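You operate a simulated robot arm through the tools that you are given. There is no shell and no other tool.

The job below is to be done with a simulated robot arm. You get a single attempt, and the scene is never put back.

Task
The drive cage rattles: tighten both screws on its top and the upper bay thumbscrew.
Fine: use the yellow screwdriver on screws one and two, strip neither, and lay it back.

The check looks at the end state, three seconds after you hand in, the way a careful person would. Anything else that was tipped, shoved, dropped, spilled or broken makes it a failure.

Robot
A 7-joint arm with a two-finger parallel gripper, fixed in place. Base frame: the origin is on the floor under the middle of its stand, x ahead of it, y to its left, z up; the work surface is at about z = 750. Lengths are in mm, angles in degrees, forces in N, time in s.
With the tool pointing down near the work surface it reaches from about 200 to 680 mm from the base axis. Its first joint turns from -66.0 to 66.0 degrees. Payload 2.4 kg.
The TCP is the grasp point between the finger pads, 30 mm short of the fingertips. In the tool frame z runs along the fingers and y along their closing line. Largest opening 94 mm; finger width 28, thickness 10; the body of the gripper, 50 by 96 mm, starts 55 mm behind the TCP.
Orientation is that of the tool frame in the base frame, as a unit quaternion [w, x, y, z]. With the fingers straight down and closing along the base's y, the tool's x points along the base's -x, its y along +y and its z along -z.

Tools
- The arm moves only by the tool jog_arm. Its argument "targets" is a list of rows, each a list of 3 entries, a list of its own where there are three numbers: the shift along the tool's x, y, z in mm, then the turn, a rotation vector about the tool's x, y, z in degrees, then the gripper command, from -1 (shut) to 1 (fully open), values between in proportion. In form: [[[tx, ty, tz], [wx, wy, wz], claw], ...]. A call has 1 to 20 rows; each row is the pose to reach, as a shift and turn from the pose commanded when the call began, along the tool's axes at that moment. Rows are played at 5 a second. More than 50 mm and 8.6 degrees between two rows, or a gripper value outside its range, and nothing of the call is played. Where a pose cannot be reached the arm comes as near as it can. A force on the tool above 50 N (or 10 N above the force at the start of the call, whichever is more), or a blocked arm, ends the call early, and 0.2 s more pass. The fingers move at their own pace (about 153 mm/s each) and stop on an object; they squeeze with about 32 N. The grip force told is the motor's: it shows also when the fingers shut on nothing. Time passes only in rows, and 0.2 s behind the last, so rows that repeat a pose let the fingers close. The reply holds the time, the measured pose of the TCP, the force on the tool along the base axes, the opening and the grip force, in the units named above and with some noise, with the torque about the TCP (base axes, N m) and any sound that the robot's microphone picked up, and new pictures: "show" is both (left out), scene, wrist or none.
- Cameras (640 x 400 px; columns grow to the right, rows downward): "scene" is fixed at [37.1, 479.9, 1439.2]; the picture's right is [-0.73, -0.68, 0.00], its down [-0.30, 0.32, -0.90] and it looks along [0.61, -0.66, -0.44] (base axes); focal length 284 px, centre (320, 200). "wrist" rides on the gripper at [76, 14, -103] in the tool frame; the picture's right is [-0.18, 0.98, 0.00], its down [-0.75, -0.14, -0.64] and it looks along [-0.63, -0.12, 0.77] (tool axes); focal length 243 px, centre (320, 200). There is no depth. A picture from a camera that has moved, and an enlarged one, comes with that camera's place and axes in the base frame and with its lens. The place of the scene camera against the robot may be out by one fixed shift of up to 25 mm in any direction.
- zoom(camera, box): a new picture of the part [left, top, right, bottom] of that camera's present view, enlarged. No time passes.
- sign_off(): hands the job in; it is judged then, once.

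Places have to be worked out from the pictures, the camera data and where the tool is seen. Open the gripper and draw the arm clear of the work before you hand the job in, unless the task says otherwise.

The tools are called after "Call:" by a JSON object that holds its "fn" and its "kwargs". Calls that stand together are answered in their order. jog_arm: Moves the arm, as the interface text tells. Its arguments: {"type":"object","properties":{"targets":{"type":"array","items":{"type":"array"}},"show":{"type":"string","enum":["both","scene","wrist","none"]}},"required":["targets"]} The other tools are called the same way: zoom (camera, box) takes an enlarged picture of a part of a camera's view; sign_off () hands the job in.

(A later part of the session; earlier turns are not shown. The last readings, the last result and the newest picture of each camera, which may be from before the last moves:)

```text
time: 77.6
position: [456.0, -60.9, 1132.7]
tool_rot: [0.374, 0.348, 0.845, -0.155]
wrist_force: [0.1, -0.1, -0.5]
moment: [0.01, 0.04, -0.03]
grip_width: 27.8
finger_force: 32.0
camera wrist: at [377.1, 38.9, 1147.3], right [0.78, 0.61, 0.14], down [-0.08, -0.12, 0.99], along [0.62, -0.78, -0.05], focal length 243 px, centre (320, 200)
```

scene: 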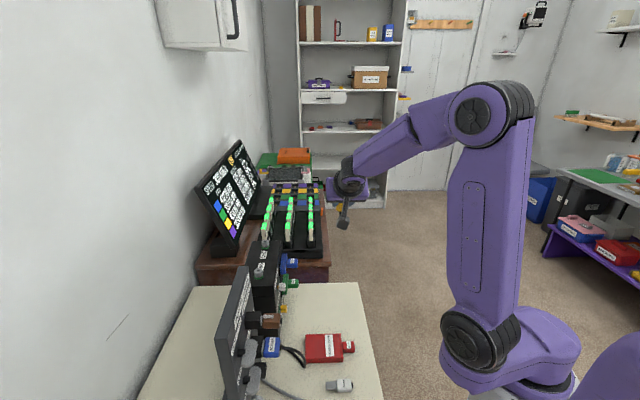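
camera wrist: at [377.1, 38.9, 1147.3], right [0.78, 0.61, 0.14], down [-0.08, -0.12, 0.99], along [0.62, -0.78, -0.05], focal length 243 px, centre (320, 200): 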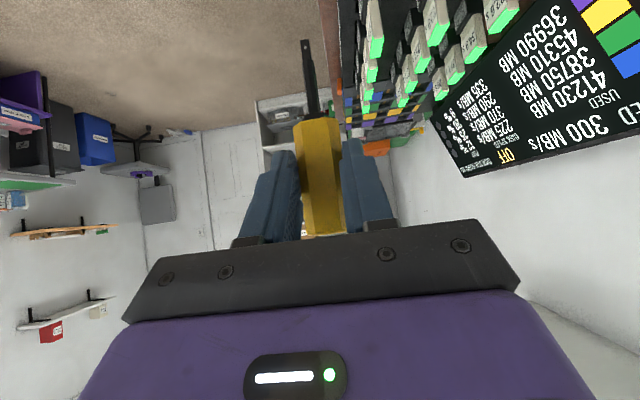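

Now pitch +90° so the driver becomes horizontal with its tip pointing along az 135° as before, lowering to about 130 mm above the bench over its original spot.

Call:
{"fn": "jog_arm", "kwargs": {"targets": [[[14.3, -2, 15.2], [0, 7.5, 0], -1], [[28.7, -4, 30.3], [0, 15, 0], -1], [[43, -6, 45.5], [0, 22.5, 0], -1], [[57.4, -7.9, 60.6], [0, 30, 0], -1], [[71.7, -9.9, 75.8], [0, 37.5, 0], -1], [[86, -11.9, 90.9], [0, 45, 0], -1], [[100.4, -13.9, 106], [0, 52.5, 0], -1], [[114.7, -15.9, 121.2], [0, 60, 0], -1], [[129, -17.9, 136.4], [0, 67.5, 0], -1], [[143.4, -19.8, 151.5], [0, 75, 0], -1], [[157.8, -21.8, 166.7], [0, 82.5, 0], -1], [[172.1, -23.8, 181.8], [0, 90, 0], -1], [[172.1, -23.8, 181.8], [0, 90, 0], -1], [[172.1, -23.8, 181.8], [0, 90, 0], -1]], "show": "both"}}

Call:
{"fn": "zoom", "kwargs": {"camera": "wrist", "box": [240, 0, 400, 240]}}

Call:
{"fn": "zoom", "kwargs": {"camera": "scene", "box": [300, 220, 400, 330]}}

```text
time: 80.6
position: [451.3, -89.7, 883.2]
tool_rot: [-0.333, 0.354, 0.863, 0.136]
wrist_force: [-0.4, -0.7, -0.8]
moment: [0.0, -0.02, -0.03]
grip_width: 27.8
finger_force: 32.0
camera wrist: at [471.6, -89.4, 1011.4], right [0.79, 0.6, -0.12], down [0.6, -0.8, -0.03], along [-0.12, -0.05, -0.99], focal length 243 px, centre (320, 200)
```

scene: 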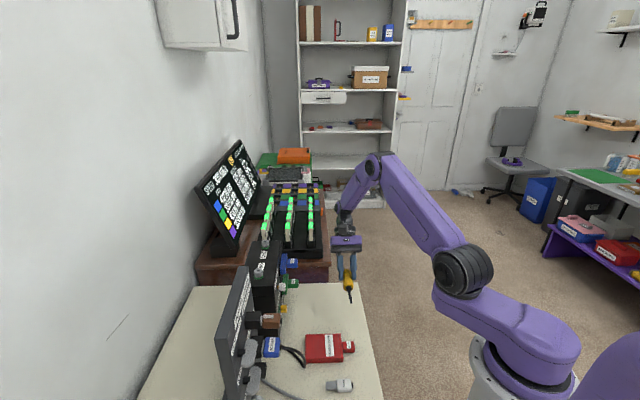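
wrist: 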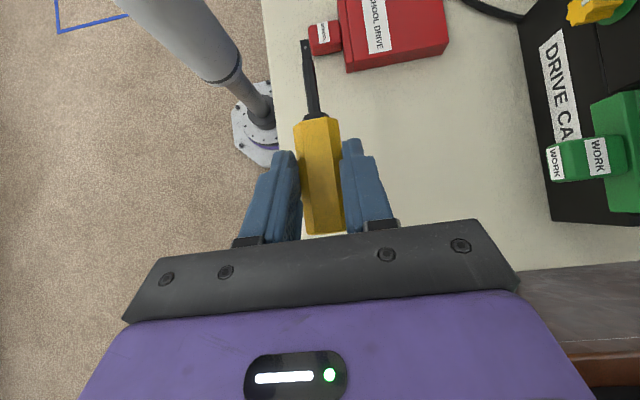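

```text
1.67 times, centred on (320, 120) of wrist
camera zoom: at [471.6, -89.4, 1011.4], right [0.79, 0.6, -0.12], down [0.6, -0.8, -0.03], along [-0.12, -0.05, -0.99], focal length 404 px, centre (320, 333)
```

zoom: 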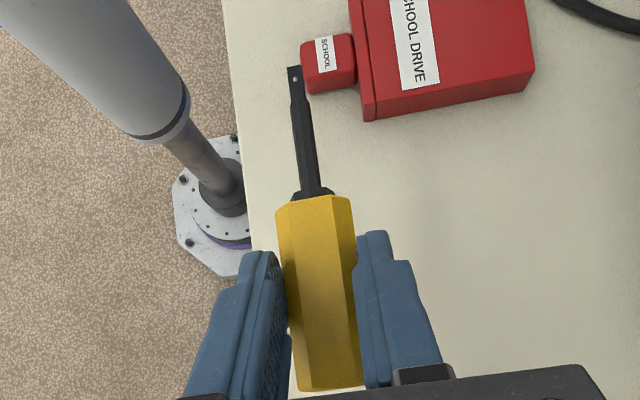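

```text
3.64 times, centred on (350, 275) of scene
camera zoom: at [37.1, 479.9, 1439.2], right [-0.73, -0.68, 0.0], down [-0.3, 0.32, -0.9], along [0.61, -0.66, -0.44], focal length 1032 px, centre (211, -73)
```

zoom: 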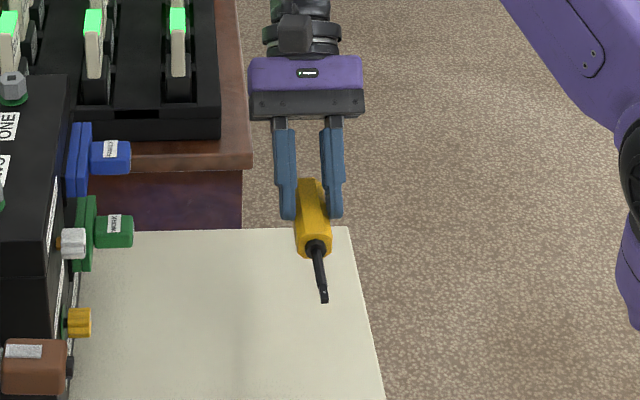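

The driver is horizontal and over its original place. I'll lower it to just above the bench.

Call:
{"fn": "jog_arm", "kwargs": {"targets": [[[-16, -0.1, 16], [0, 0, 0], -1], [[-32, -0.2, 33], [0, 0, 0], -1], [[-46, -0.3, 48], [0, 0, 0], -1], [[-55, -0.4, 58], [0, 0, 0], -1], [[-59.1, -0.4, 62.5], [0, 0, 0], -1], [[-59.1, -0.4, 62.5], [0, 0, 0], -1]], "show": "both"}}

Call:
{"fn": "zoom", "kwargs": {"camera": "scene", "box": [310, 260, 390, 340]}}

```text
time: 82.0
position: [452.8, -92.0, 799.6]
tool_rot: [-0.333, 0.355, 0.863, 0.137]
wrist_force: [0.1, 0.1, -1.6]
moment: [-0.01, -0.02, 0.02]
grip_width: 28.0
finger_force: 31.9
camera wrist: at [472.9, -90.7, 926.9], right [0.79, 0.6, -0.12], down [0.6, -0.8, -0.03], along [-0.12, -0.05, -0.99], focal length 243 px, centre (320, 200)
```

scene: 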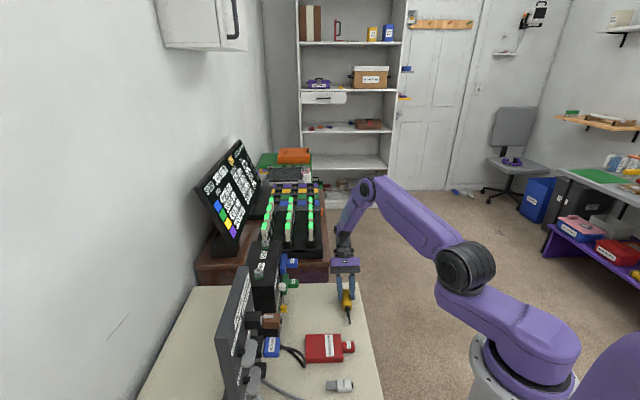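
wrist: 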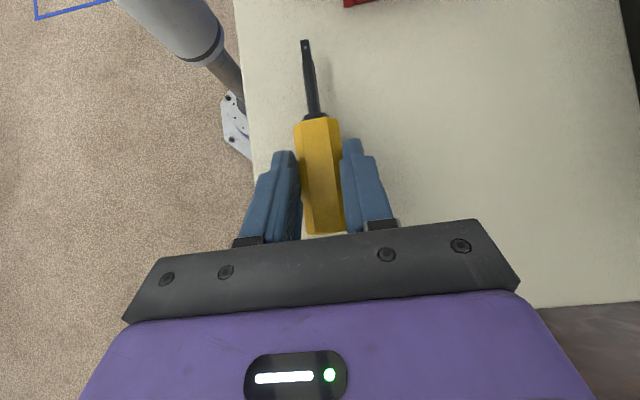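

```text
5.00 times, centred on (350, 300) of scene
camera zoom: at [37.1, 479.9, 1439.2], right [-0.73, -0.68, 0.0], down [-0.3, 0.32, -0.9], along [0.61, -0.66, -0.44], focal length 1419 px, centre (170, -300)
```

zoom: 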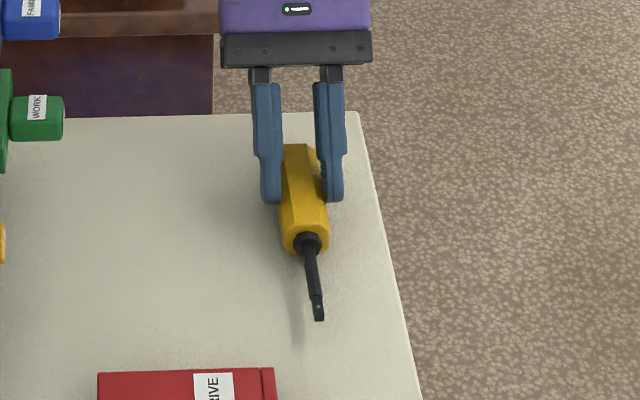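

About 8 mm to go. Lowering in ~1.5 mm steps and watching the force for contact.

Call:
{"fn": "jog_arm", "kwargs": {"targets": [[[-1, 0, 1.1], [0, 0, 0], -1], [[-2, 0, 2.2], [0, 0, 0], -1], [[-3, 0, 3.3], [0, 0, 0], -1], [[-4, 0, 4.4], [0, 0, 0], -1], [[-4, 0, 4.4], [0, 0, 0], -1]], "show": "none"}}

Call:
{"fn": "zoom", "kwargs": {"camera": "scene", "box": [330, 270, 370, 330]}}

```text
time: 83.2
position: [453.8, -92.7, 792.4]
tool_rot: [-0.334, 0.355, 0.862, 0.138]
wrist_force: [0.4, -0.7, 17.0]
moment: [0.47, 0.52, 0.03]
grip_width: 28.1
finger_force: 31.5
```

```text
6.67 times, centred on (350, 300) of scene
camera zoom: at [36.8, 479.9, 1439.2], right [-0.73, -0.68, 0.0], down [-0.3, 0.32, -0.9], along [0.61, -0.66, -0.44], focal length 1892 px, centre (120, -467)
```

zoom: 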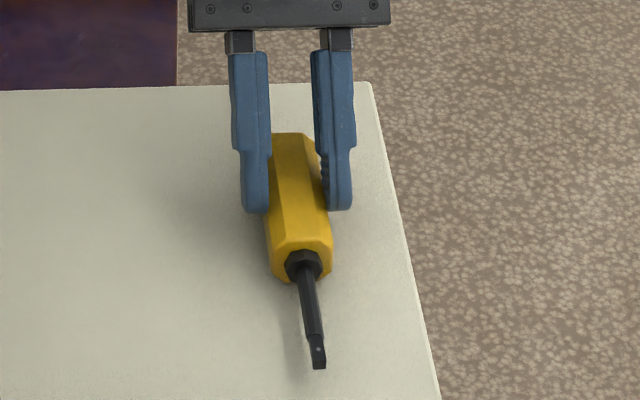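

Contact at 17 N, at the handle's front edge, so the driver is slightly tip-down in the grip. I'll pitch +2.5° to lay it flat before releasing.

Call:
{"fn": "jog_arm", "kwargs": {"targets": [[[0, 0, 0], [0, 1.25, 0], -1], [[0, 0, 0], [0, 2.5, 0], -1], [[-0.7, 0, 0.7], [0, 2.5, 0], -1], [[-0.7, 0, 0.7], [0, 2.5, 0], -1]], "show": "none"}}

Call:
{"fn": "zoom", "kwargs": {"camera": "scene", "box": [330, 270, 370, 330]}}

```text
time: 84.2
position: [454.7, -94.2, 792.6]
tool_rot: [-0.351, 0.353, 0.855, 0.144]
wrist_force: [-0.8, -4.1, 17.9]
moment: [-0.5, -0.37, -0.12]
grip_width: 28.0
finger_force: 32.3
```

```text
6.67 times, centred on (350, 300) of scene
camera zoom: at [36.8, 479.8, 1439.2], right [-0.73, -0.68, 0.0], down [-0.3, 0.32, -0.9], along [0.61, -0.66, -0.44], focal length 1892 px, centre (120, -467)
```

zoom: 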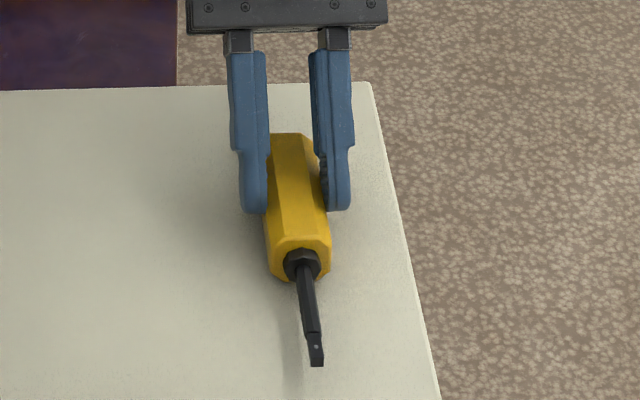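

Now the rear edge carries the load, so flat is within ~1°. I'll pitch back 1.2°, ease the load, and open the fingers gently.

Call:
{"fn": "jog_arm", "kwargs": {"targets": [[[0, 0, 0], [0, -1.2, 0], -1], [[0.3, 0, -0.3], [0, -1.2, 0], -1], [[0.3, 0, -0.3], [0, -1.2, 0], -0.42], [[0.3, 0, -0.3], [0, -1.2, 0], -0.36], [[0.3, 0, -0.3], [0, -1.2, 0], -0.3], [[0.3, 0, -0.3], [0, -1.2, 0], -0.15], [[0.3, 0, -0.3], [0, -1.2, 0], 0.1], [[0.3, 0, -0.3], [0, -1.2, 0], 0.3], [[0.3, 0, -0.3], [0, -1.2, 0], 0.3]], "show": "both"}}

Call:
{"fn": "zoom", "kwargs": {"camera": "scene", "box": [330, 270, 370, 330]}}

Call:
{"fn": "zoom", "kwargs": {"camera": "wrist", "box": [240, 0, 400, 240]}}

```text
time: 86.2
position: [454.1, -92.9, 792.0]
tool_rot: [-0.343, 0.353, 0.859, 0.14]
wrist_force: [0.5, -0.2, 0.2]
moment: [0.02, -0.02, 0.01]
grip_width: 61.1
finger_force: 0.1
camera wrist: at [476.1, -93.5, 919.9], right [0.79, 0.6, -0.13], down [0.6, -0.8, -0.05], along [-0.13, -0.04, -0.99], focal length 243 px, centre (320, 200)
```

scene: 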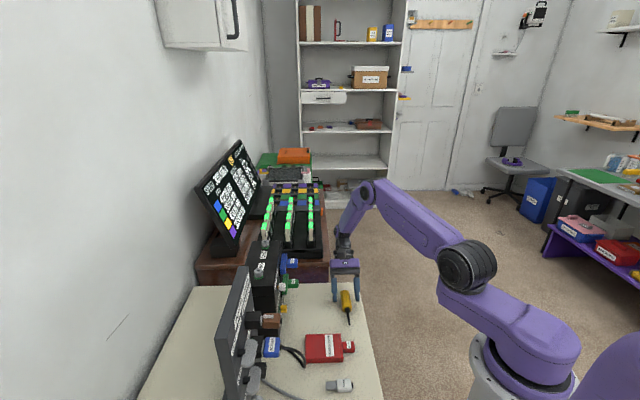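
wrist: 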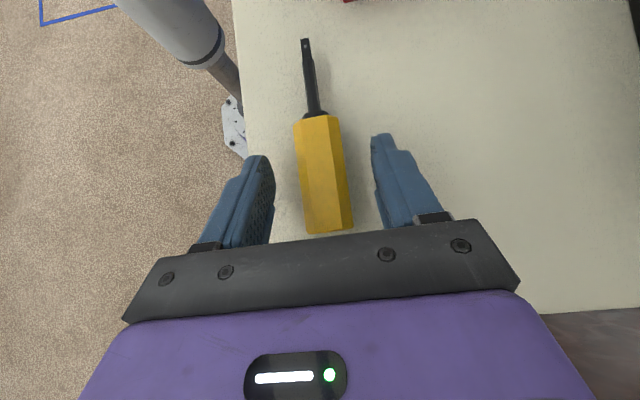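

```text
6.67 times, centred on (350, 300) of scene
camera zoom: at [37.1, 479.9, 1439.2], right [-0.73, -0.68, 0.0], down [-0.3, 0.32, -0.9], along [0.61, -0.66, -0.44], focal length 1892 px, centre (120, -467)
```

zoom: 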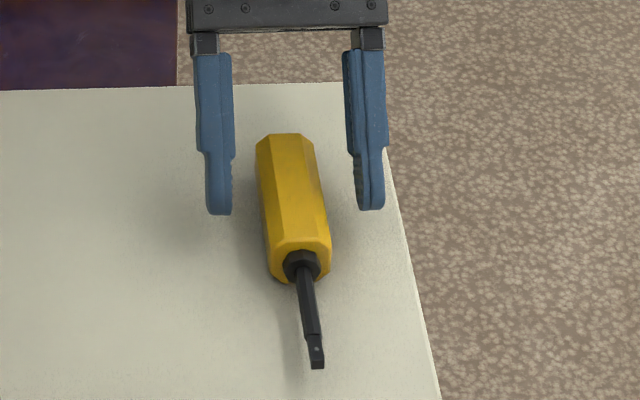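

```text
1.67 times, centred on (320, 120) of wrist
camera zoom: at [476.1, -93.5, 919.9], right [0.79, 0.6, -0.13], down [0.6, -0.8, -0.05], along [-0.13, -0.04, -0.99], focal length 404 px, centre (320, 333)
```

zoom: 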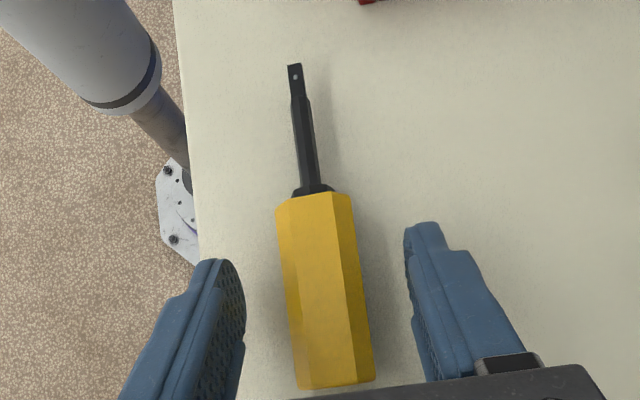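

The driver lies flat back in its original place and is released. I'll back the gripper out along its approach direction and lift clear.

Call:
{"fn": "jog_arm", "kwargs": {"targets": [[[0, 0, -10], [0, 0, 0], 0.4], [[0, 0, -30], [0, 0, 0], 0.4], [[0, 0, -60], [0, 0, 0], 0.4], [[0, 0, -90], [0, 0, 0], 0.4], [[0, 0, -120], [0, 0, 0], 0.4], [[0, 0, -120], [0, 0, 0], 0.4]], "show": "both"}}

Call:
{"fn": "zoom", "kwargs": {"camera": "scene", "box": [300, 260, 400, 360]}}

```text
time: 87.6
position: [513.7, -151.1, 878.0]
tool_rot: [-0.343, 0.353, 0.859, 0.14]
wrist_force: [-0.7, 0.6, 0.5]
moment: [-0.01, 0.0, 0.03]
grip_width: 65.9
finger_force: 0.1
camera wrist: at [534.8, -152.3, 1006.6], right [0.79, 0.6, -0.13], down [0.6, -0.8, -0.05], along [-0.13, -0.04, -0.99], focal length 243 px, centre (320, 200)
```

scene: 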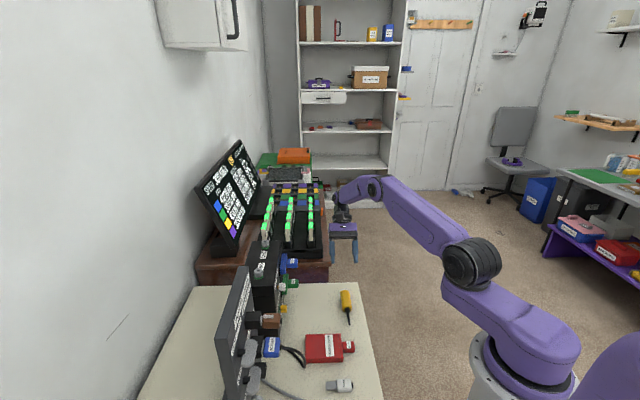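
wrist: 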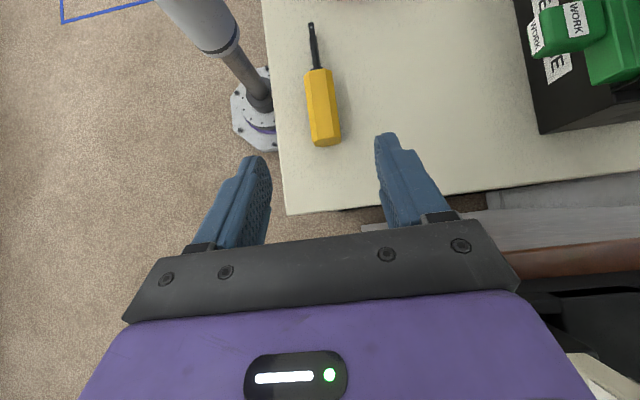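

```text
4.00 times, centred on (350, 310) of scene
camera zoom: at [37.1, 479.9, 1439.2], right [-0.73, -0.68, 0.0], down [-0.3, 0.32, -0.9], along [0.61, -0.66, -0.44], focal length 1136 px, centre (200, -240)
```

zoom: 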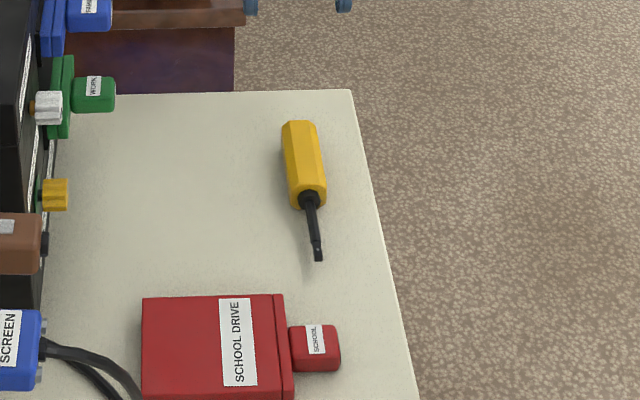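

The driver is where it began. Next, the thumbscrew: I'll raise the arm and pitch -90°, moving toward the middle, in preparation for a horizontal approach to the bay face.

Call:
{"fn": "jog_arm", "kwargs": {"targets": [[[20.3, 1.1, -0.5], [0, -7.5, 0], 0.4], [[40.7, 2.2, -0.9], [0, -15, 0], 0.4], [[61, 3.3, -1.4], [0, -22.5, 0], 0.4], [[81.3, 4.4, -1.9], [0, -30, 0], 0.4], [[101.6, 5.5, -2.3], [0, -37.5, 0], 0.4], [[122, 6.6, -2.8], [0, -45, 0], 0.4], [[142.3, 7.6, -3.3], [0, -52.5, 0], 0.4], [[162.6, 8.7, -3.7], [0, -60, 0], 0.4], [[182.9, 9.8, -4.2], [0, -67.5, 0], 0.4], [[203.3, 10.9, -4.7], [0, -75, 0], 0.4], [[223.6, 12, -5.1], [0, -82.5, 0], 0.4], [[243.9, 13.1, -5.6], [0, -90, 0], 0.4], [[243.9, 13.1, -5.6], [0, -90, 0], 0.4]], "show": "none"}}

```text
time: 90.4
position: [397.8, -19.9, 1051.6]
tool_rot: [0.365, 0.349, 0.85, -0.15]
wrist_force: [-0.3, 0.3, -0.7]
moment: [-0.01, 0.0, -0.02]
grip_width: 65.7
finger_force: 0.0
```

Now yaw +90° in place so the gripper faces the bay side (azimuth 45°).

Call:
{"fn": "jog_arm", "kwargs": {"targets": [[[0, 0, 0], [-4.07, 0, -3.86], 0.4], [[0, 0, 0], [-8.14, 0, -7.73], 0.4], [[0, 0, 0], [-12.2, 0, -11.6], 0.4], [[0, 0, 0], [-16.3, 0, -15.45], 0.4], [[0, 0, 0], [-20.3, 0, -19.3], 0.4], [[0, 0, 0], [-24.4, 0, -23.2], 0.4], [[0, 0, 0], [-28.5, 0, -27], 0.4], [[0, 0, 0], [-32.6, 0, -30.9], 0.4], [[0, 0, 0], [-36.6, 0, -34.8], 0.4], [[0, 0, 0], [-40.7, 0, -38.6], 0.4], [[0, 0, 0], [-44.8, 0, -42.5], 0.4], [[0, 0, 0], [-48.8, 0, -46.4], 0.4], [[0, 0, 0], [-52.9, 0, -50.2], 0.4], [[0, 0, 0], [-57, 0, -54.1], 0.4], [[0, 0, 0], [-61, 0, -57.9], 0.4], [[0, 0, 0], [-65.1, 0, -61.8], 0.4], [[0, 0, 0], [-65.1, 0, -61.8], 0.4]], "show": "both"}}

Call:
{"fn": "zoom", "kwargs": {"camera": "wrist", "box": [200, 0, 440, 160]}}

```text
time: 94.0
position: [306.1, 144.9, 1059.1]
tool_rot: [0.364, -0.352, 0.849, 0.148]
wrist_force: [0.8, 0.3, 0.0]
moment: [0.04, -0.02, -0.01]
grip_width: 65.7
finger_force: 0.1
out of reach, approached as far as the arm can: row 4, 5, 6, 7, 8, 11, 12, 13, 14, 15, 16, 17
camera wrist: at [207.1, 66.2, 1074.7], right [-0.6, 0.79, 0.13], down [0.14, -0.06, 0.99], along [0.78, 0.62, -0.07], focal length 243 px, centre (320, 200)
```

scene: 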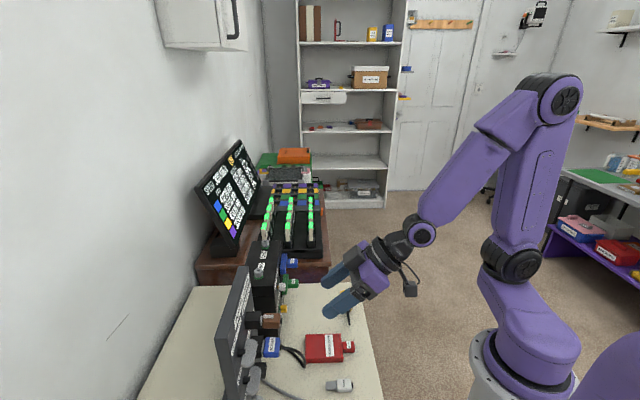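
wrist: 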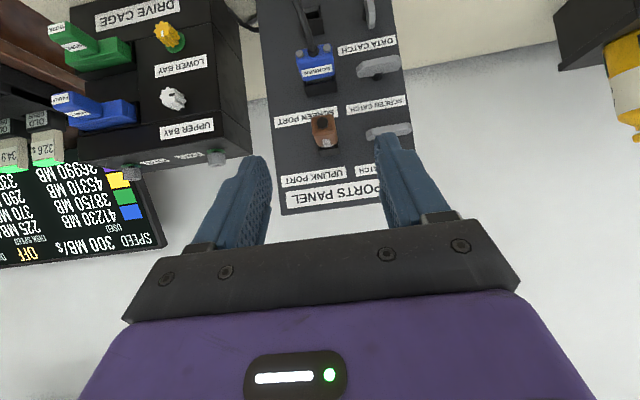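

```text
2.50 times, centred on (320, 80) of wrist
camera zoom: at [207.1, 66.2, 1074.7], right [-0.6, 0.79, 0.13], down [0.14, -0.06, 0.99], along [0.78, 0.62, -0.07], focal length 606 px, centre (320, 500)
```

zoom: 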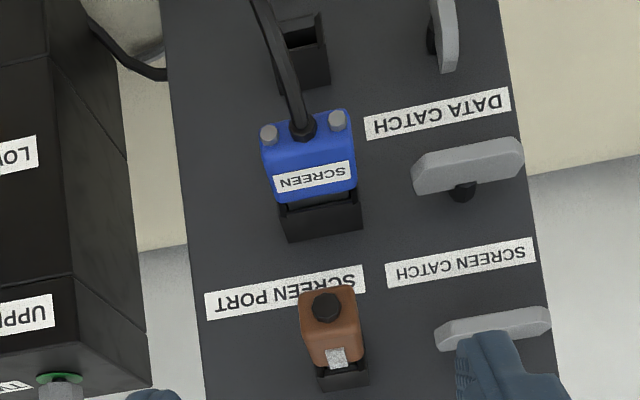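

The arm couldn't hold that spot with this heading: orientation is right but the TCP drifted to (306, 145). Nothing was touched. I'll make a tiny raise of 5 mm to learn which pose is now the commanded one.

Call:
{"fn": "jog_arm", "kwargs": {"targets": [[[-3.6, 0, -3.4], [0, 0, 0], 0.4], [[-3.6, 0, -3.4], [0, 0, 0], 0.4]], "show": "none"}}

```text
time: 94.6
position: [307.4, 147.4, 1061.5]
tool_rot: [0.364, -0.353, 0.849, 0.152]
wrist_force: [0.8, 1.0, -0.1]
moment: [-0.06, 0.0, 0.04]
grip_width: 65.8
finger_force: 0.0
```

The commanded pose is the actual one, good. Now I'll level the gripper (pitch -44°) while moving toward a pre-approach point about (450, 60, 950) in front of the bay, and see whether that is reachable.

Call:
{"fn": "jog_arm", "kwargs": {"targets": [[[5.4, -16.3, 10.6], [0, -4.4, 0], 0.4], [[10.8, -32.6, 21.1], [0, -8.7, 0], 0.4], [[16.2, -48.9, 31.7], [0, -13.1, 0], 0.4], [[21.6, -65.2, 42.2], [0, -17.5, 0], 0.4], [[27, -81.5, 52.8], [0, -21.9, 0], 0.4], [[32.3, -97.7, 63.4], [0, -26.2, 0], 0.4], [[37.7, -114, 73.9], [0, -30.6, 0], 0.4], [[43.1, -130.3, 84.5], [0, -35, 0], 0.4], [[48.5, -146.6, 95], [0, -39.3, 0], 0.4], [[53.9, -162.9, 105.6], [0, -43.7, 0], 0.4], [[53.9, -162.9, 105.6], [0, -43.7, 0], 0.4]], "show": "both"}}

```text
time: 97.0
position: [360.8, 230.9, 972.0]
tool_rot: [0.674, -0.294, 0.651, 0.188]
wrist_force: [4.8, -13.0, -0.1]
moment: [0.24, 0.08, -0.34]
grip_width: 73.3
finger_force: 6.7
out of reach, approached as far as the arm can: row 1, 2, 3, 4, 5, 6, 7, 8, 9, 10, 11
camera wrist: at [279.5, 166.2, 897.5], right [-0.64, 0.77, 0.03], down [-0.46, -0.42, 0.78], along [0.61, 0.49, 0.63], focal length 243 px, centre (320, 200)
```

scene: 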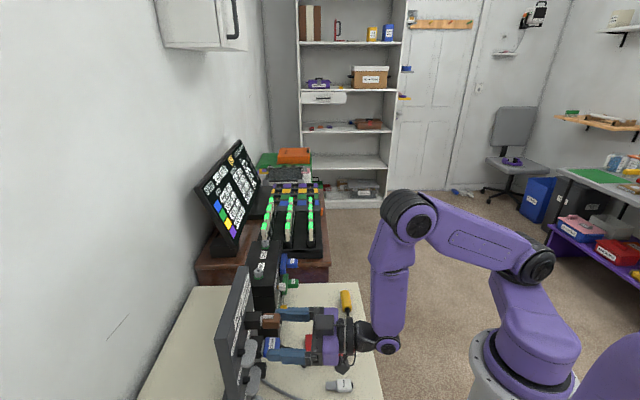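
wrist: 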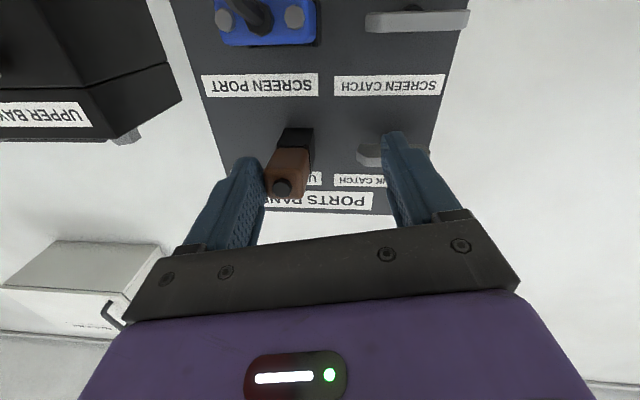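

The arm could not follow and drifted until the left finger touched the brown UPLINK plug from the side (13 N). I'll first ease off sideways by a few mm and check.

Call:
{"fn": "jog_arm", "kwargs": {"targets": [[[0, -3, 0], [0, 0, 0], 0.56], [[0, -6, 0], [0, 0, 0], 0.56]], "show": "wrist"}}

Call:
{"fn": "zoom", "kwargs": {"camera": "wrist", "box": [190, 60, 450, 240]}}

```text
time: 97.6
position: [362.6, 231.1, 977.0]
tool_rot: [0.675, -0.299, 0.647, 0.19]
wrist_force: [0.3, -0.3, 0.2]
moment: [0.01, -0.01, 0.01]
grip_width: 73.4
finger_force: 0.1
camera wrist: at [282.7, 164.8, 901.8], right [-0.65, 0.76, 0.03], down [-0.47, -0.42, 0.78], along [0.6, 0.49, 0.63], focal length 243 px, centre (320, 200)
```

wrist: 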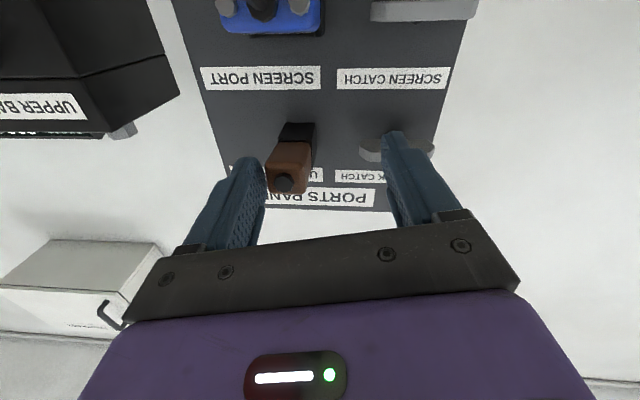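

```text
2.22 times, centred on (320, 150) of wrist
camera zoom: at [282.7, 164.8, 901.8], right [-0.65, 0.76, 0.03], down [-0.47, -0.42, 0.78], along [0.6, 0.49, 0.63], focal length 539 px, centre (320, 311)
```

zoom: 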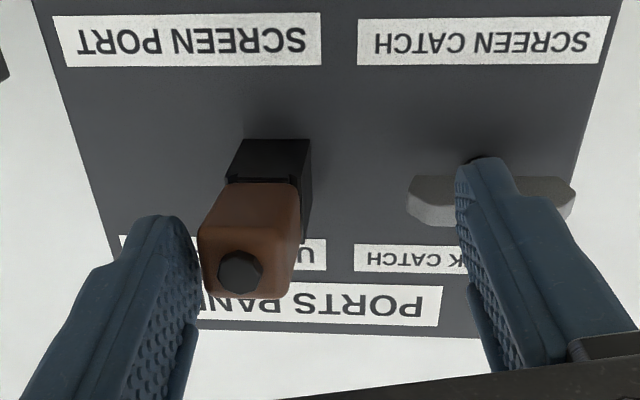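

The contact force is gone. Now I retreat straight back along the tool axis in modest steps and verify the arm follows.

Call:
{"fn": "jog_arm", "kwargs": {"targets": [[[0, 0, -12], [0, 0, 0], 0.56], [[0, 0, -25], [0, 0, 0], 0.56], [[0, 0, -40], [0, 0, 0], 0.56], [[0, 0, -40], [0, 0, 0], 0.56]], "show": "both"}}

Call:
{"fn": "zoom", "kwargs": {"camera": "scene", "box": [200, 230, 380, 400]}}

```text
time: 98.6
position: [343.7, 209.0, 986.7]
tool_rot: [0.676, -0.304, 0.646, 0.183]
wrist_force: [0.8, 0.0, 0.3]
moment: [0.02, -0.01, 0.02]
grip_width: 73.3
finger_force: 0.1
out of reach, approached as far as the arm can: row 2, 3, 4
camera wrist: at [265.2, 142.5, 911.3], right [-0.65, 0.76, 0.01], down [-0.47, -0.41, 0.78], along [0.6, 0.5, 0.63], focal length 243 px, centre (320, 200)
```

scene: 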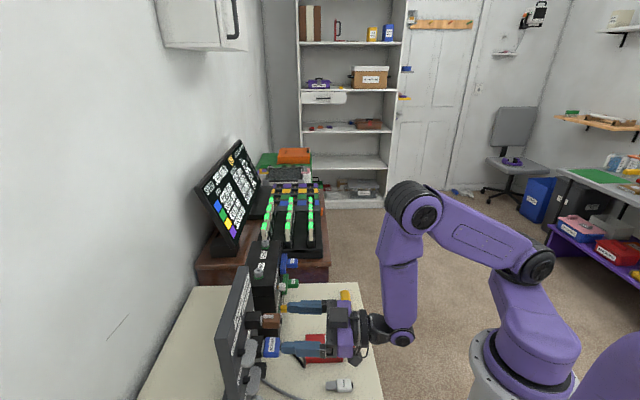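
wrist: 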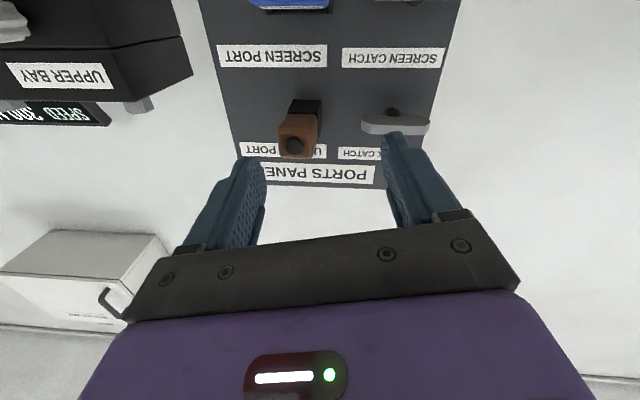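

```text
2.35 times, centred on (290, 315) of scene
camera zoom: at [37.1, 479.9, 1439.2], right [-0.73, -0.68, 0.0], down [-0.3, 0.32, -0.9], along [0.61, -0.66, -0.44], focal length 668 px, centre (391, -71)
```

zoom: 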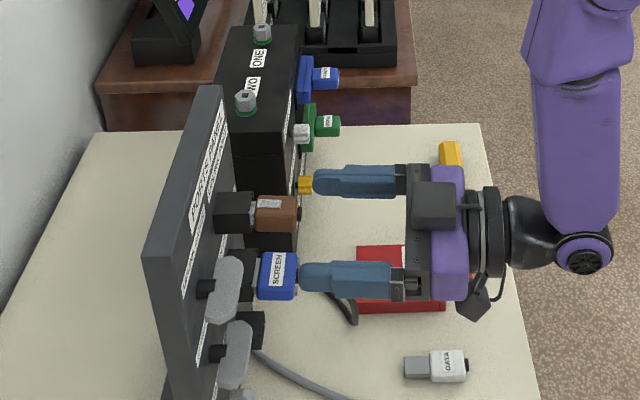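

Plugs look undisturbed. The arm can't retreat further inward here, so I'll try going straight up 60 mm to clear the plug before moving sideways.

Call:
{"fn": "jog_arm", "kwargs": {"targets": [[[-14.8, -2.3, -0.3], [0, 0, 0], 0.4], [[-29.6, -4.5, -0.6], [0, 0, 0], 0.4], [[-44.5, -6.8, -0.9], [0, 0, 0], 0.4], [[-59.3, -9.1, -1.2], [0, 0, 0], 0.4], [[-59.3, -9.1, -1.2], [0, 0, 0], 0.4]], "show": "both"}}

```text
time: 99.8
position: [344.3, 210.5, 1047.9]
tool_rot: [0.674, -0.297, 0.649, 0.19]
wrist_force: [0.3, -0.7, 0.2]
moment: [0.01, 0.01, -0.02]
grip_width: 65.8
finger_force: 0.2
camera wrist: at [264.3, 144.8, 972.9], right [-0.65, 0.76, 0.03], down [-0.46, -0.43, 0.78], along [0.61, 0.49, 0.63], focal length 243 px, centre (320, 200)
```

scene: 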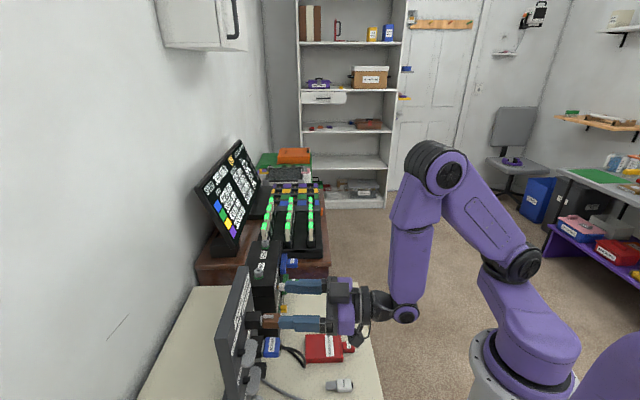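
wrist: 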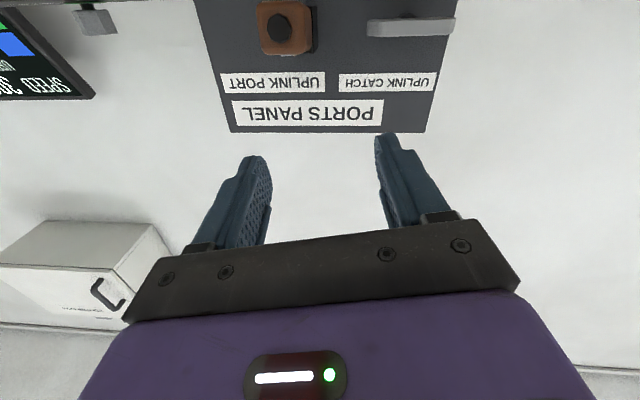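

That worked – the arm follows here. Now I'll shift sideways toward the front of the cage (about (405, 137, 1048)), half way, checking that it keeps following.

Call:
{"fn": "jog_arm", "kwargs": {"targets": [[[2.9, -18.9, -0.2], [0, 0, 0], 0.4], [[5.9, -37.8, -0.4], [0, 0, 0], 0.4], [[8.8, -56.6, -0.7], [0, 0, 0], 0.4], [[11.8, -75.5, -0.9], [0, 0, 0], 0.4], [[14.7, -94.4, -1.1], [0, 0, 0], 0.4], [[14.7, -94.4, -1.1], [0, 0, 0], 0.4]], "show": "both"}}

```text
time: 101.2
position: [352.8, 198.6, 1052.7]
tool_rot: [0.675, -0.297, 0.649, 0.189]
wrist_force: [-0.2, 0.2, 0.2]
moment: [0.04, 0.01, 0.01]
grip_width: 65.6
finger_force: 0.1
out of reach, approached as far as the arm can: row 1, 2, 3, 4, 5, 6
camera wrist: at [273.1, 134.2, 978.0], right [-0.65, 0.76, 0.03], down [-0.47, -0.42, 0.78], along [0.61, 0.49, 0.63], focal length 243 px, centre (320, 200)
```

scene: 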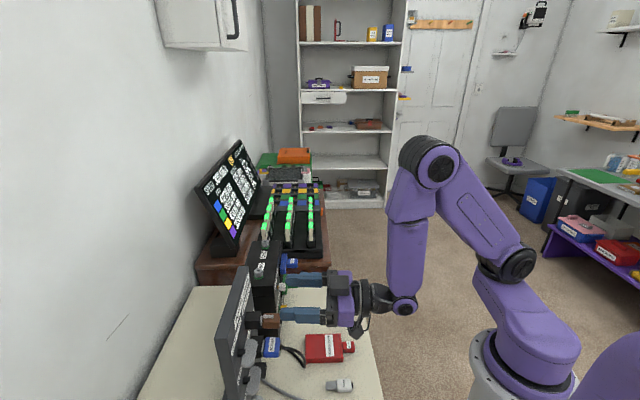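
wrist: 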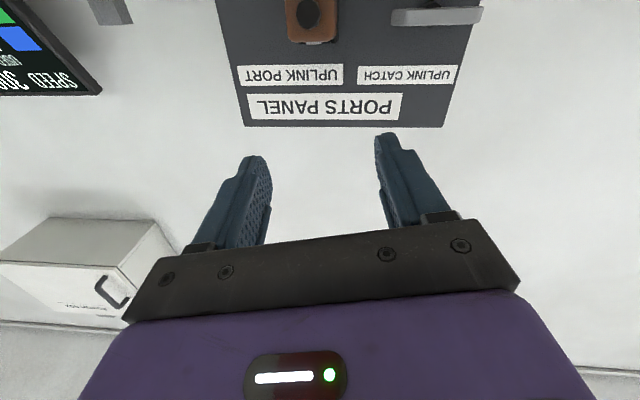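

The sideways move is blocked by a joint limit in this posture. I'll test whether rolling the gripper about its own axis (-40°) frees it, since I need room for a clockwise turn anyway.

Call:
{"fn": "jog_arm", "kwargs": {"targets": [[[0, 0, 0], [0, 0, -8], 0.4], [[0, 0, 0], [0, 0, -16], 0.4], [[0, 0, 0], [0, 0, -24], 0.4], [[0, 0, 0], [0, 0, -32], 0.4], [[0, 0, 0], [0, 0, -40], 0.4], [[0, 0, 0], [0, 0, -40], 0.4]], "show": "none"}}

```text
time: 102.6
position: [353.2, 199.0, 1054.9]
tool_rot: [0.699, -0.501, 0.507, -0.052]
wrist_force: [0.3, -0.3, 0.7]
moment: [0.01, 0.0, -0.06]
grip_width: 65.8
finger_force: 0.1
```

Call:
{"fn": "jog_arm", "kwargs": {"targets": [[[7.4, -6.5, 0.8], [0, 0, 0], 0.4], [[14.9, -13, 1.6], [0, 0, 0], 0.4], [[14.9, -13, 1.6], [0, 0, 0], 0.4]], "show": "none"}}

```text
time: 103.4
position: [353.1, 198.6, 1054.1]
tool_rot: [0.699, -0.5, 0.508, -0.05]
wrist_force: [-0.2, -0.6, -0.3]
moment: [-0.02, 0.03, -0.02]
grip_width: 65.8
finger_force: 0.1
out of reach, approached as far as the arm can: row 1, 2, 3
```

Roll isn't the limit. I'll probe which direction is blocked with a small +x move and then a small -y move (free space here).

Call:
{"fn": "jog_arm", "kwargs": {"targets": [[[7.2, -6.5, 11.4], [0, 0, 0], 0.4], [[7.2, -6.5, 11.4], [0, 0, 0], 0.4]], "show": "none"}}

```text
time: 104.0
position: [358.0, 204.1, 1055.1]
tool_rot: [0.699, -0.5, 0.508, -0.051]
wrist_force: [-0.4, 0.9, -0.1]
moment: [-0.02, -0.01, 0.0]
grip_width: 65.7
finger_force: 0.2
out of reach, approached as far as the arm can: row 1, 2
```

The motion slid along a constraint (tool heading relative to the arm plane). I'll test a pure wrist yaw of +6° about the wrist centre to see whether heading itself is limited.

Call:
{"fn": "jog_arm", "kwargs": {"targets": [[[-8.1, 7.1, -0.5], [-1.97, -2.26, -0.05], 0.4], [[-16.3, 14.2, -1], [-3.94, -4.52, -0.1], 0.4], [[-16.3, 14.2, -1], [-3.94, -4.52, -0.1], 0.4]], "show": "scene"}}

```text
time: 104.8
position: [359.4, 238.0, 1071.5]
tool_rot: [0.701, -0.513, 0.495, -0.033]
wrist_force: [0.1, 0.3, 0.1]
moment: [0.01, 0.0, -0.01]
grip_width: 65.7
finger_force: 0.0
out of reach, approached as far as the arm can: row 1, 2, 3
```

scene: 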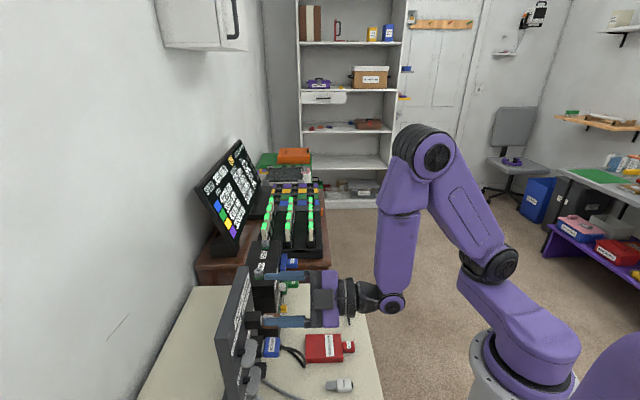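

Heading is indeed limited in this wrist branch. I'll unwind: first undo the -40° roll, then bring the tool in line with the arm plane and pitch it down so the wrist returns to the posture that worked for the screws.

Call:
{"fn": "jog_arm", "kwargs": {"targets": [[[0, 0, 0], [0, 0, 8], 0.4], [[0, 0, 0], [0, 0, 16], 0.4], [[0, 0, 0], [0, 0, 24], 0.4], [[0, 0, 0], [0, 0, 32], 0.4], [[0, 0, 0], [0, 0, 40], 0.4], [[0, 0, 0], [0, 0, 40], 0.4]], "show": "none"}}

```text
time: 106.2
position: [357.1, 237.5, 1073.9]
tool_rot: [0.669, -0.313, 0.641, 0.209]
wrist_force: [-0.3, -0.5, 0.1]
moment: [0.01, 0.03, -0.02]
grip_width: 65.4
finger_force: 0.1
```

Call:
{"fn": "jog_arm", "kwargs": {"targets": [[[-3.8, -14.9, -2.6], [3.96, 0.6, 0.07], 0.4], [[-7.5, -29.8, -5.2], [7.9, 1.2, 0.14], 0.4], [[-11.3, -44.7, -7.7], [11.9, 1.8, 0.2], 0.4], [[-15, -59.6, -10.3], [15.8, 2.4, 0.3], 0.4], [[-18.8, -74.5, -12.9], [19.8, 3, 0.36], 0.4], [[-18.8, -74.5, -12.9], [19.8, 3, 0.36], 0.4]], "show": "none"}}

```text
time: 107.6
position: [397.9, 176.5, 1101.8]
tool_rot: [0.695, -0.197, 0.685, 0.089]
wrist_force: [0.3, 0.5, 1.4]
moment: [0.0, 0.03, 0.02]
grip_width: 65.8
finger_force: 0.0
```

Reached cleanly, with the tool now in the arm plane. I'll level the small roll, then pitch the tool down 45°.

Call:
{"fn": "jog_arm", "kwargs": {"targets": [[[0, 0, 0], [0, 0, 4.4], 0.4], [[0, 0, 0], [0, 0, 8.75], 0.4], [[0, 0, 0], [0, 0, 8.75], 0.4]], "show": "none"}}

Call:
{"fn": "jog_arm", "kwargs": {"targets": [[[-1.6, 0, 2], [0, 5, 0], 0.4], [[-3.2, 0, 4], [0, 10, 0], 0.4], [[-4.8, 0, 6], [0, 15, 0], 0.4], [[-6.4, 0, 8], [0, 20, 0], 0.4], [[-8, 0, 10], [0, 25, 0], 0.4], [[-9.6, 0, 12], [0, 30, 0], 0.4], [[-11.2, 0, 14], [0, 35, 0], 0.4], [[-12, 0, 16], [0, 40, 0], 0.4], [[-12, 0, 17], [0, 45, 0], 0.4], [[-12, 0, 17], [0, 45, 0], 0.4]], "show": "scene"}}

```text
time: 108.4
position: [398.4, 175.8, 1102.0]
tool_rot: [0.686, -0.144, 0.698, 0.142]
wrist_force: [0.5, 0.2, -0.5]
moment: [0.03, 0.01, 0.0]
grip_width: 65.9
finger_force: 0.1
```

```text
time: 110.6
position: [415.0, 182.9, 1114.9]
tool_rot: [0.367, -0.187, 0.908, 0.076]
wrist_force: [0.2, 0.1, 0.0]
moment: [0.05, 0.03, 0.02]
grip_width: 66.1
finger_force: 0.1
```

scene: 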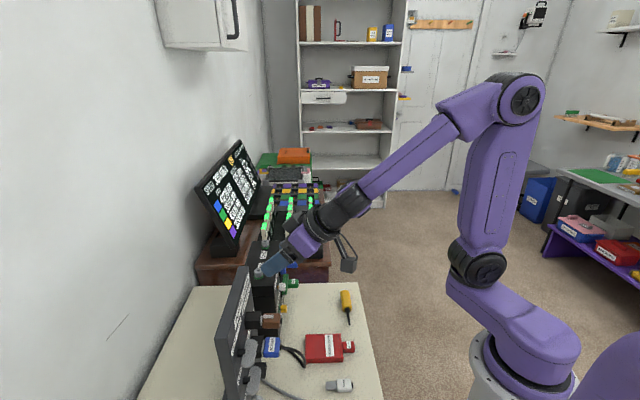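

The arm is in line again. Continuing to pitch another 44° to tool-down while rising, back to the original posture.

Call:
{"fn": "jog_arm", "kwargs": {"targets": [[[-0.8, -3.9, -9.3], [0, 4.9, 0], 0.4], [[-1.6, -7.8, -18.6], [0, 9.8, 0], 0.4], [[-2.4, -11.6, -27.9], [0, 14.7, 0], 0.4], [[-3.2, -15.5, -37.2], [0, 19.6, 0], 0.4], [[-3.9, -19.4, -46.4], [0, 24.4, 0], 0.4], [[-4.7, -23.3, -55.7], [0, 29.3, 0], 0.4], [[-5.5, -27.1, -65], [0, 34.2, 0], 0.4], [[-6.3, -31, -74.3], [0, 39.1, 0], 0.4], [[-7.1, -34.9, -83.6], [0, 44, 0], 0.4], [[-7.1, -34.9, -83.6], [0, 44, 0], 0.4]], "show": "both"}}

```text
time: 112.8
position: [379.0, 129.8, 1179.5]
tool_rot: [-0.001, -0.203, 0.979, 0.001]
wrist_force: [0.0, -0.4, 0.3]
moment: [0.0, -0.03, 0.0]
grip_width: 65.9
finger_force: 0.0
camera wrist: at [303.2, 112.2, 1282.0], right [-0.22, 0.98, 0.0], down [0.75, 0.17, 0.64], along [0.63, 0.14, -0.77], focal length 243 px, centre (320, 200)
```

scene: 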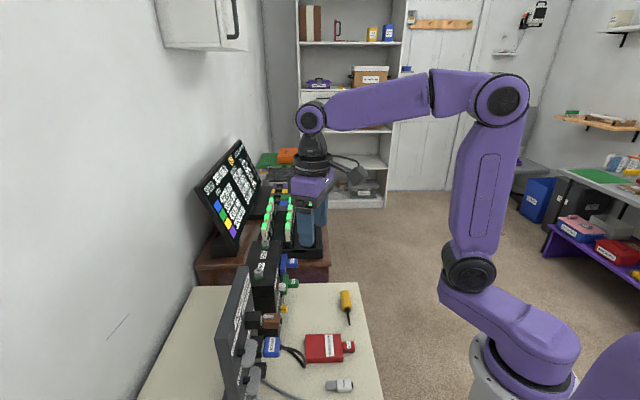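
wrist: 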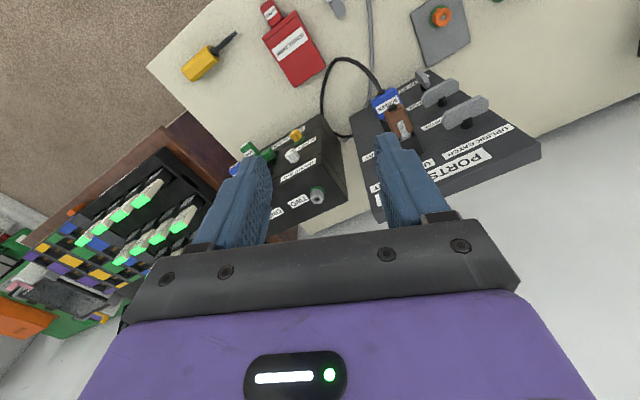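

Back to the good posture, tool down. From here I can see the white knob between the fingers; I'll enlarge to measure the knob and the bay face.

Call:
{"fn": "zoom", "kwargs": {"camera": "wrist", "box": [240, 110, 350, 220]}}

Call:
{"fn": "zoom", "kwargs": {"camera": "wrist", "box": [270, 130, 310, 180]}}

Call:
{"fn": "zoom", "kwargs": {"camera": "scene", "box": [250, 260, 310, 320]}}

```text
3.64 times, centred on (295, 165) of wrist
camera zoom: at [303.2, 112.2, 1282.0], right [-0.22, 0.98, 0.0], down [0.75, 0.17, 0.64], along [0.63, 0.14, -0.77], focal length 882 px, centre (411, 327)
```

zoom: 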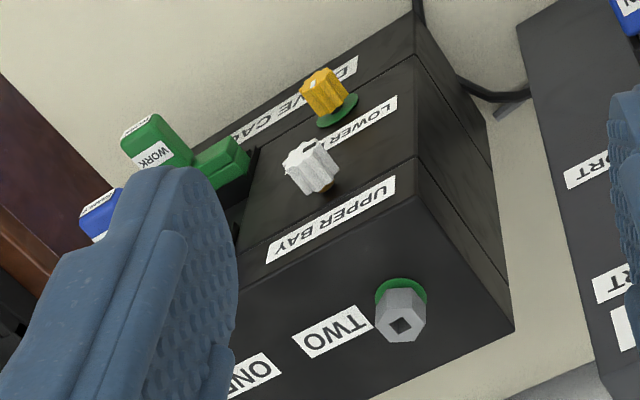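

```text
8.00 times, centred on (290, 155) of wrist
camera zoom: at [303.2, 112.2, 1282.0], right [-0.22, 0.98, 0.0], down [0.75, 0.17, 0.64], along [0.63, 0.14, -0.77], focal length 1941 px, centre (560, 560)
```

zoom: 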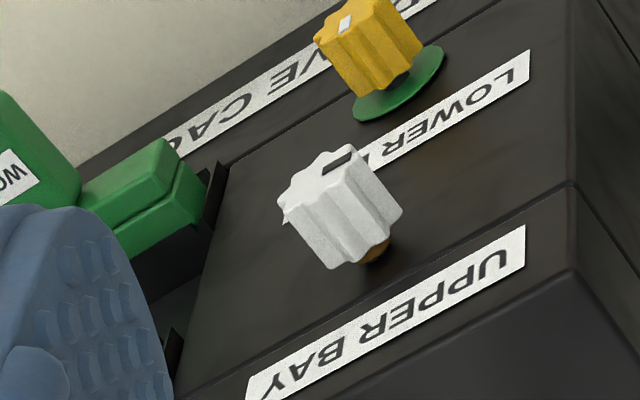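

```text
6.67 times, centred on (280, 290) of scene
camera zoom: at [37.1, 479.9, 1439.2], right [-0.73, -0.68, 0.0], down [-0.3, 0.32, -0.9], along [0.61, -0.66, -0.44], focal length 1892 px, centre (587, -400)
```

zoom: 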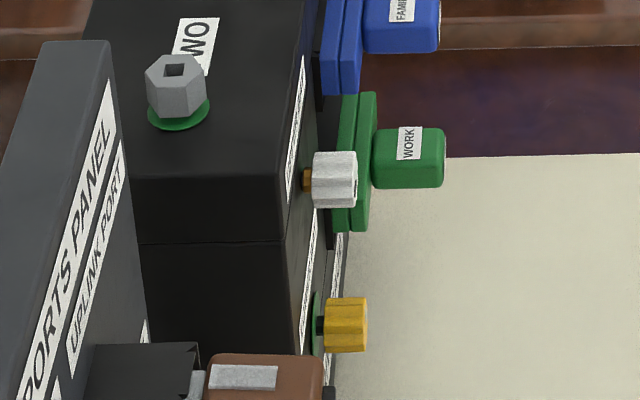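

The knob centre is at ≈(517.5, 113.2, 915.5), ~25 mm across, with the bay face at about 15 mm behind it. I'll grip it from above with the fingers pointing down (closing along the face) and swing the gripper about the knob's axis. First: yaw to square up with the cage and move above.

Call:
{"fn": "jog_arm", "kwargs": {"targets": [[[-12.8, -1.2, 13.9], [0, 0, -4.3], 0], [[-25.6, -2.4, 27.8], [0, 0, -8.6], 0], [[-38.3, -3.5, 41.7], [0, 0, -13], 0], [[-51.1, -4.7, 55.6], [0, 0, -17.3], 0], [[-63.9, -5.9, 69.5], [0, 0, -21.6], 0], [[-63.9, -5.9, 69.5], [0, 0, -21.6], 0]], "show": "wrist"}}

Call:
{"fn": "zoom", "kwargs": {"camera": "wrist", "box": [250, 60, 370, 200]}}

```text
time: 114.2
position: [439.2, 150.7, 1109.2]
tool_rot: [0.001, -0.383, 0.924, 0.0]
wrist_force: [0.1, -0.5, 0.7]
moment: [0.0, 0.0, -0.04]
grip_width: 47.0
finger_force: 0.1
camera wrist: at [375.9, 106.8, 1211.2], right [-0.57, 0.82, 0.0], down [0.63, 0.43, 0.64], along [0.53, 0.36, -0.77], focal length 243 px, centre (320, 200)
```

wrist: 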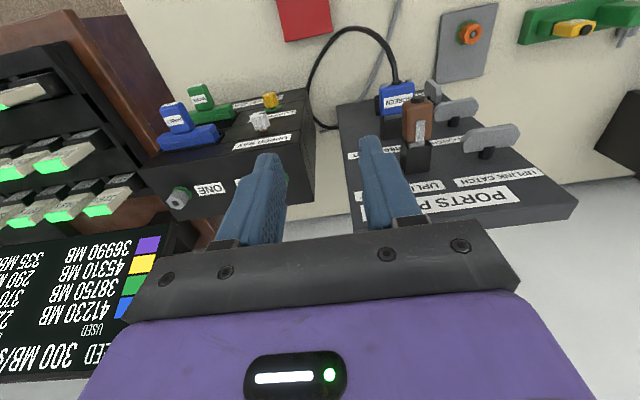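

```text
2.86 times, centred on (310, 130) of wrist
camera zoom: at [375.9, 106.8, 1211.2], right [-0.57, 0.82, 0.0], down [0.63, 0.43, 0.64], along [0.53, 0.36, -0.77], focal length 693 px, centre (349, 400)
```

zoom: 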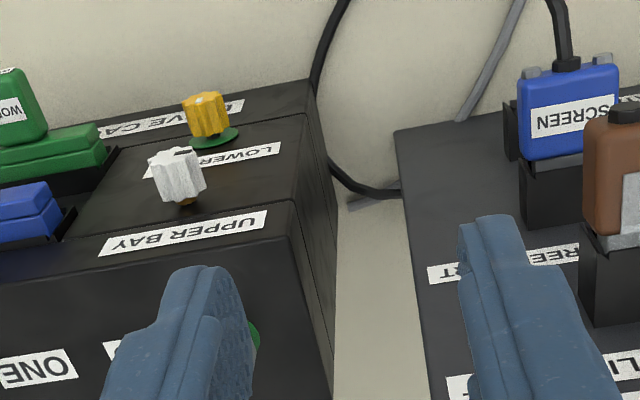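

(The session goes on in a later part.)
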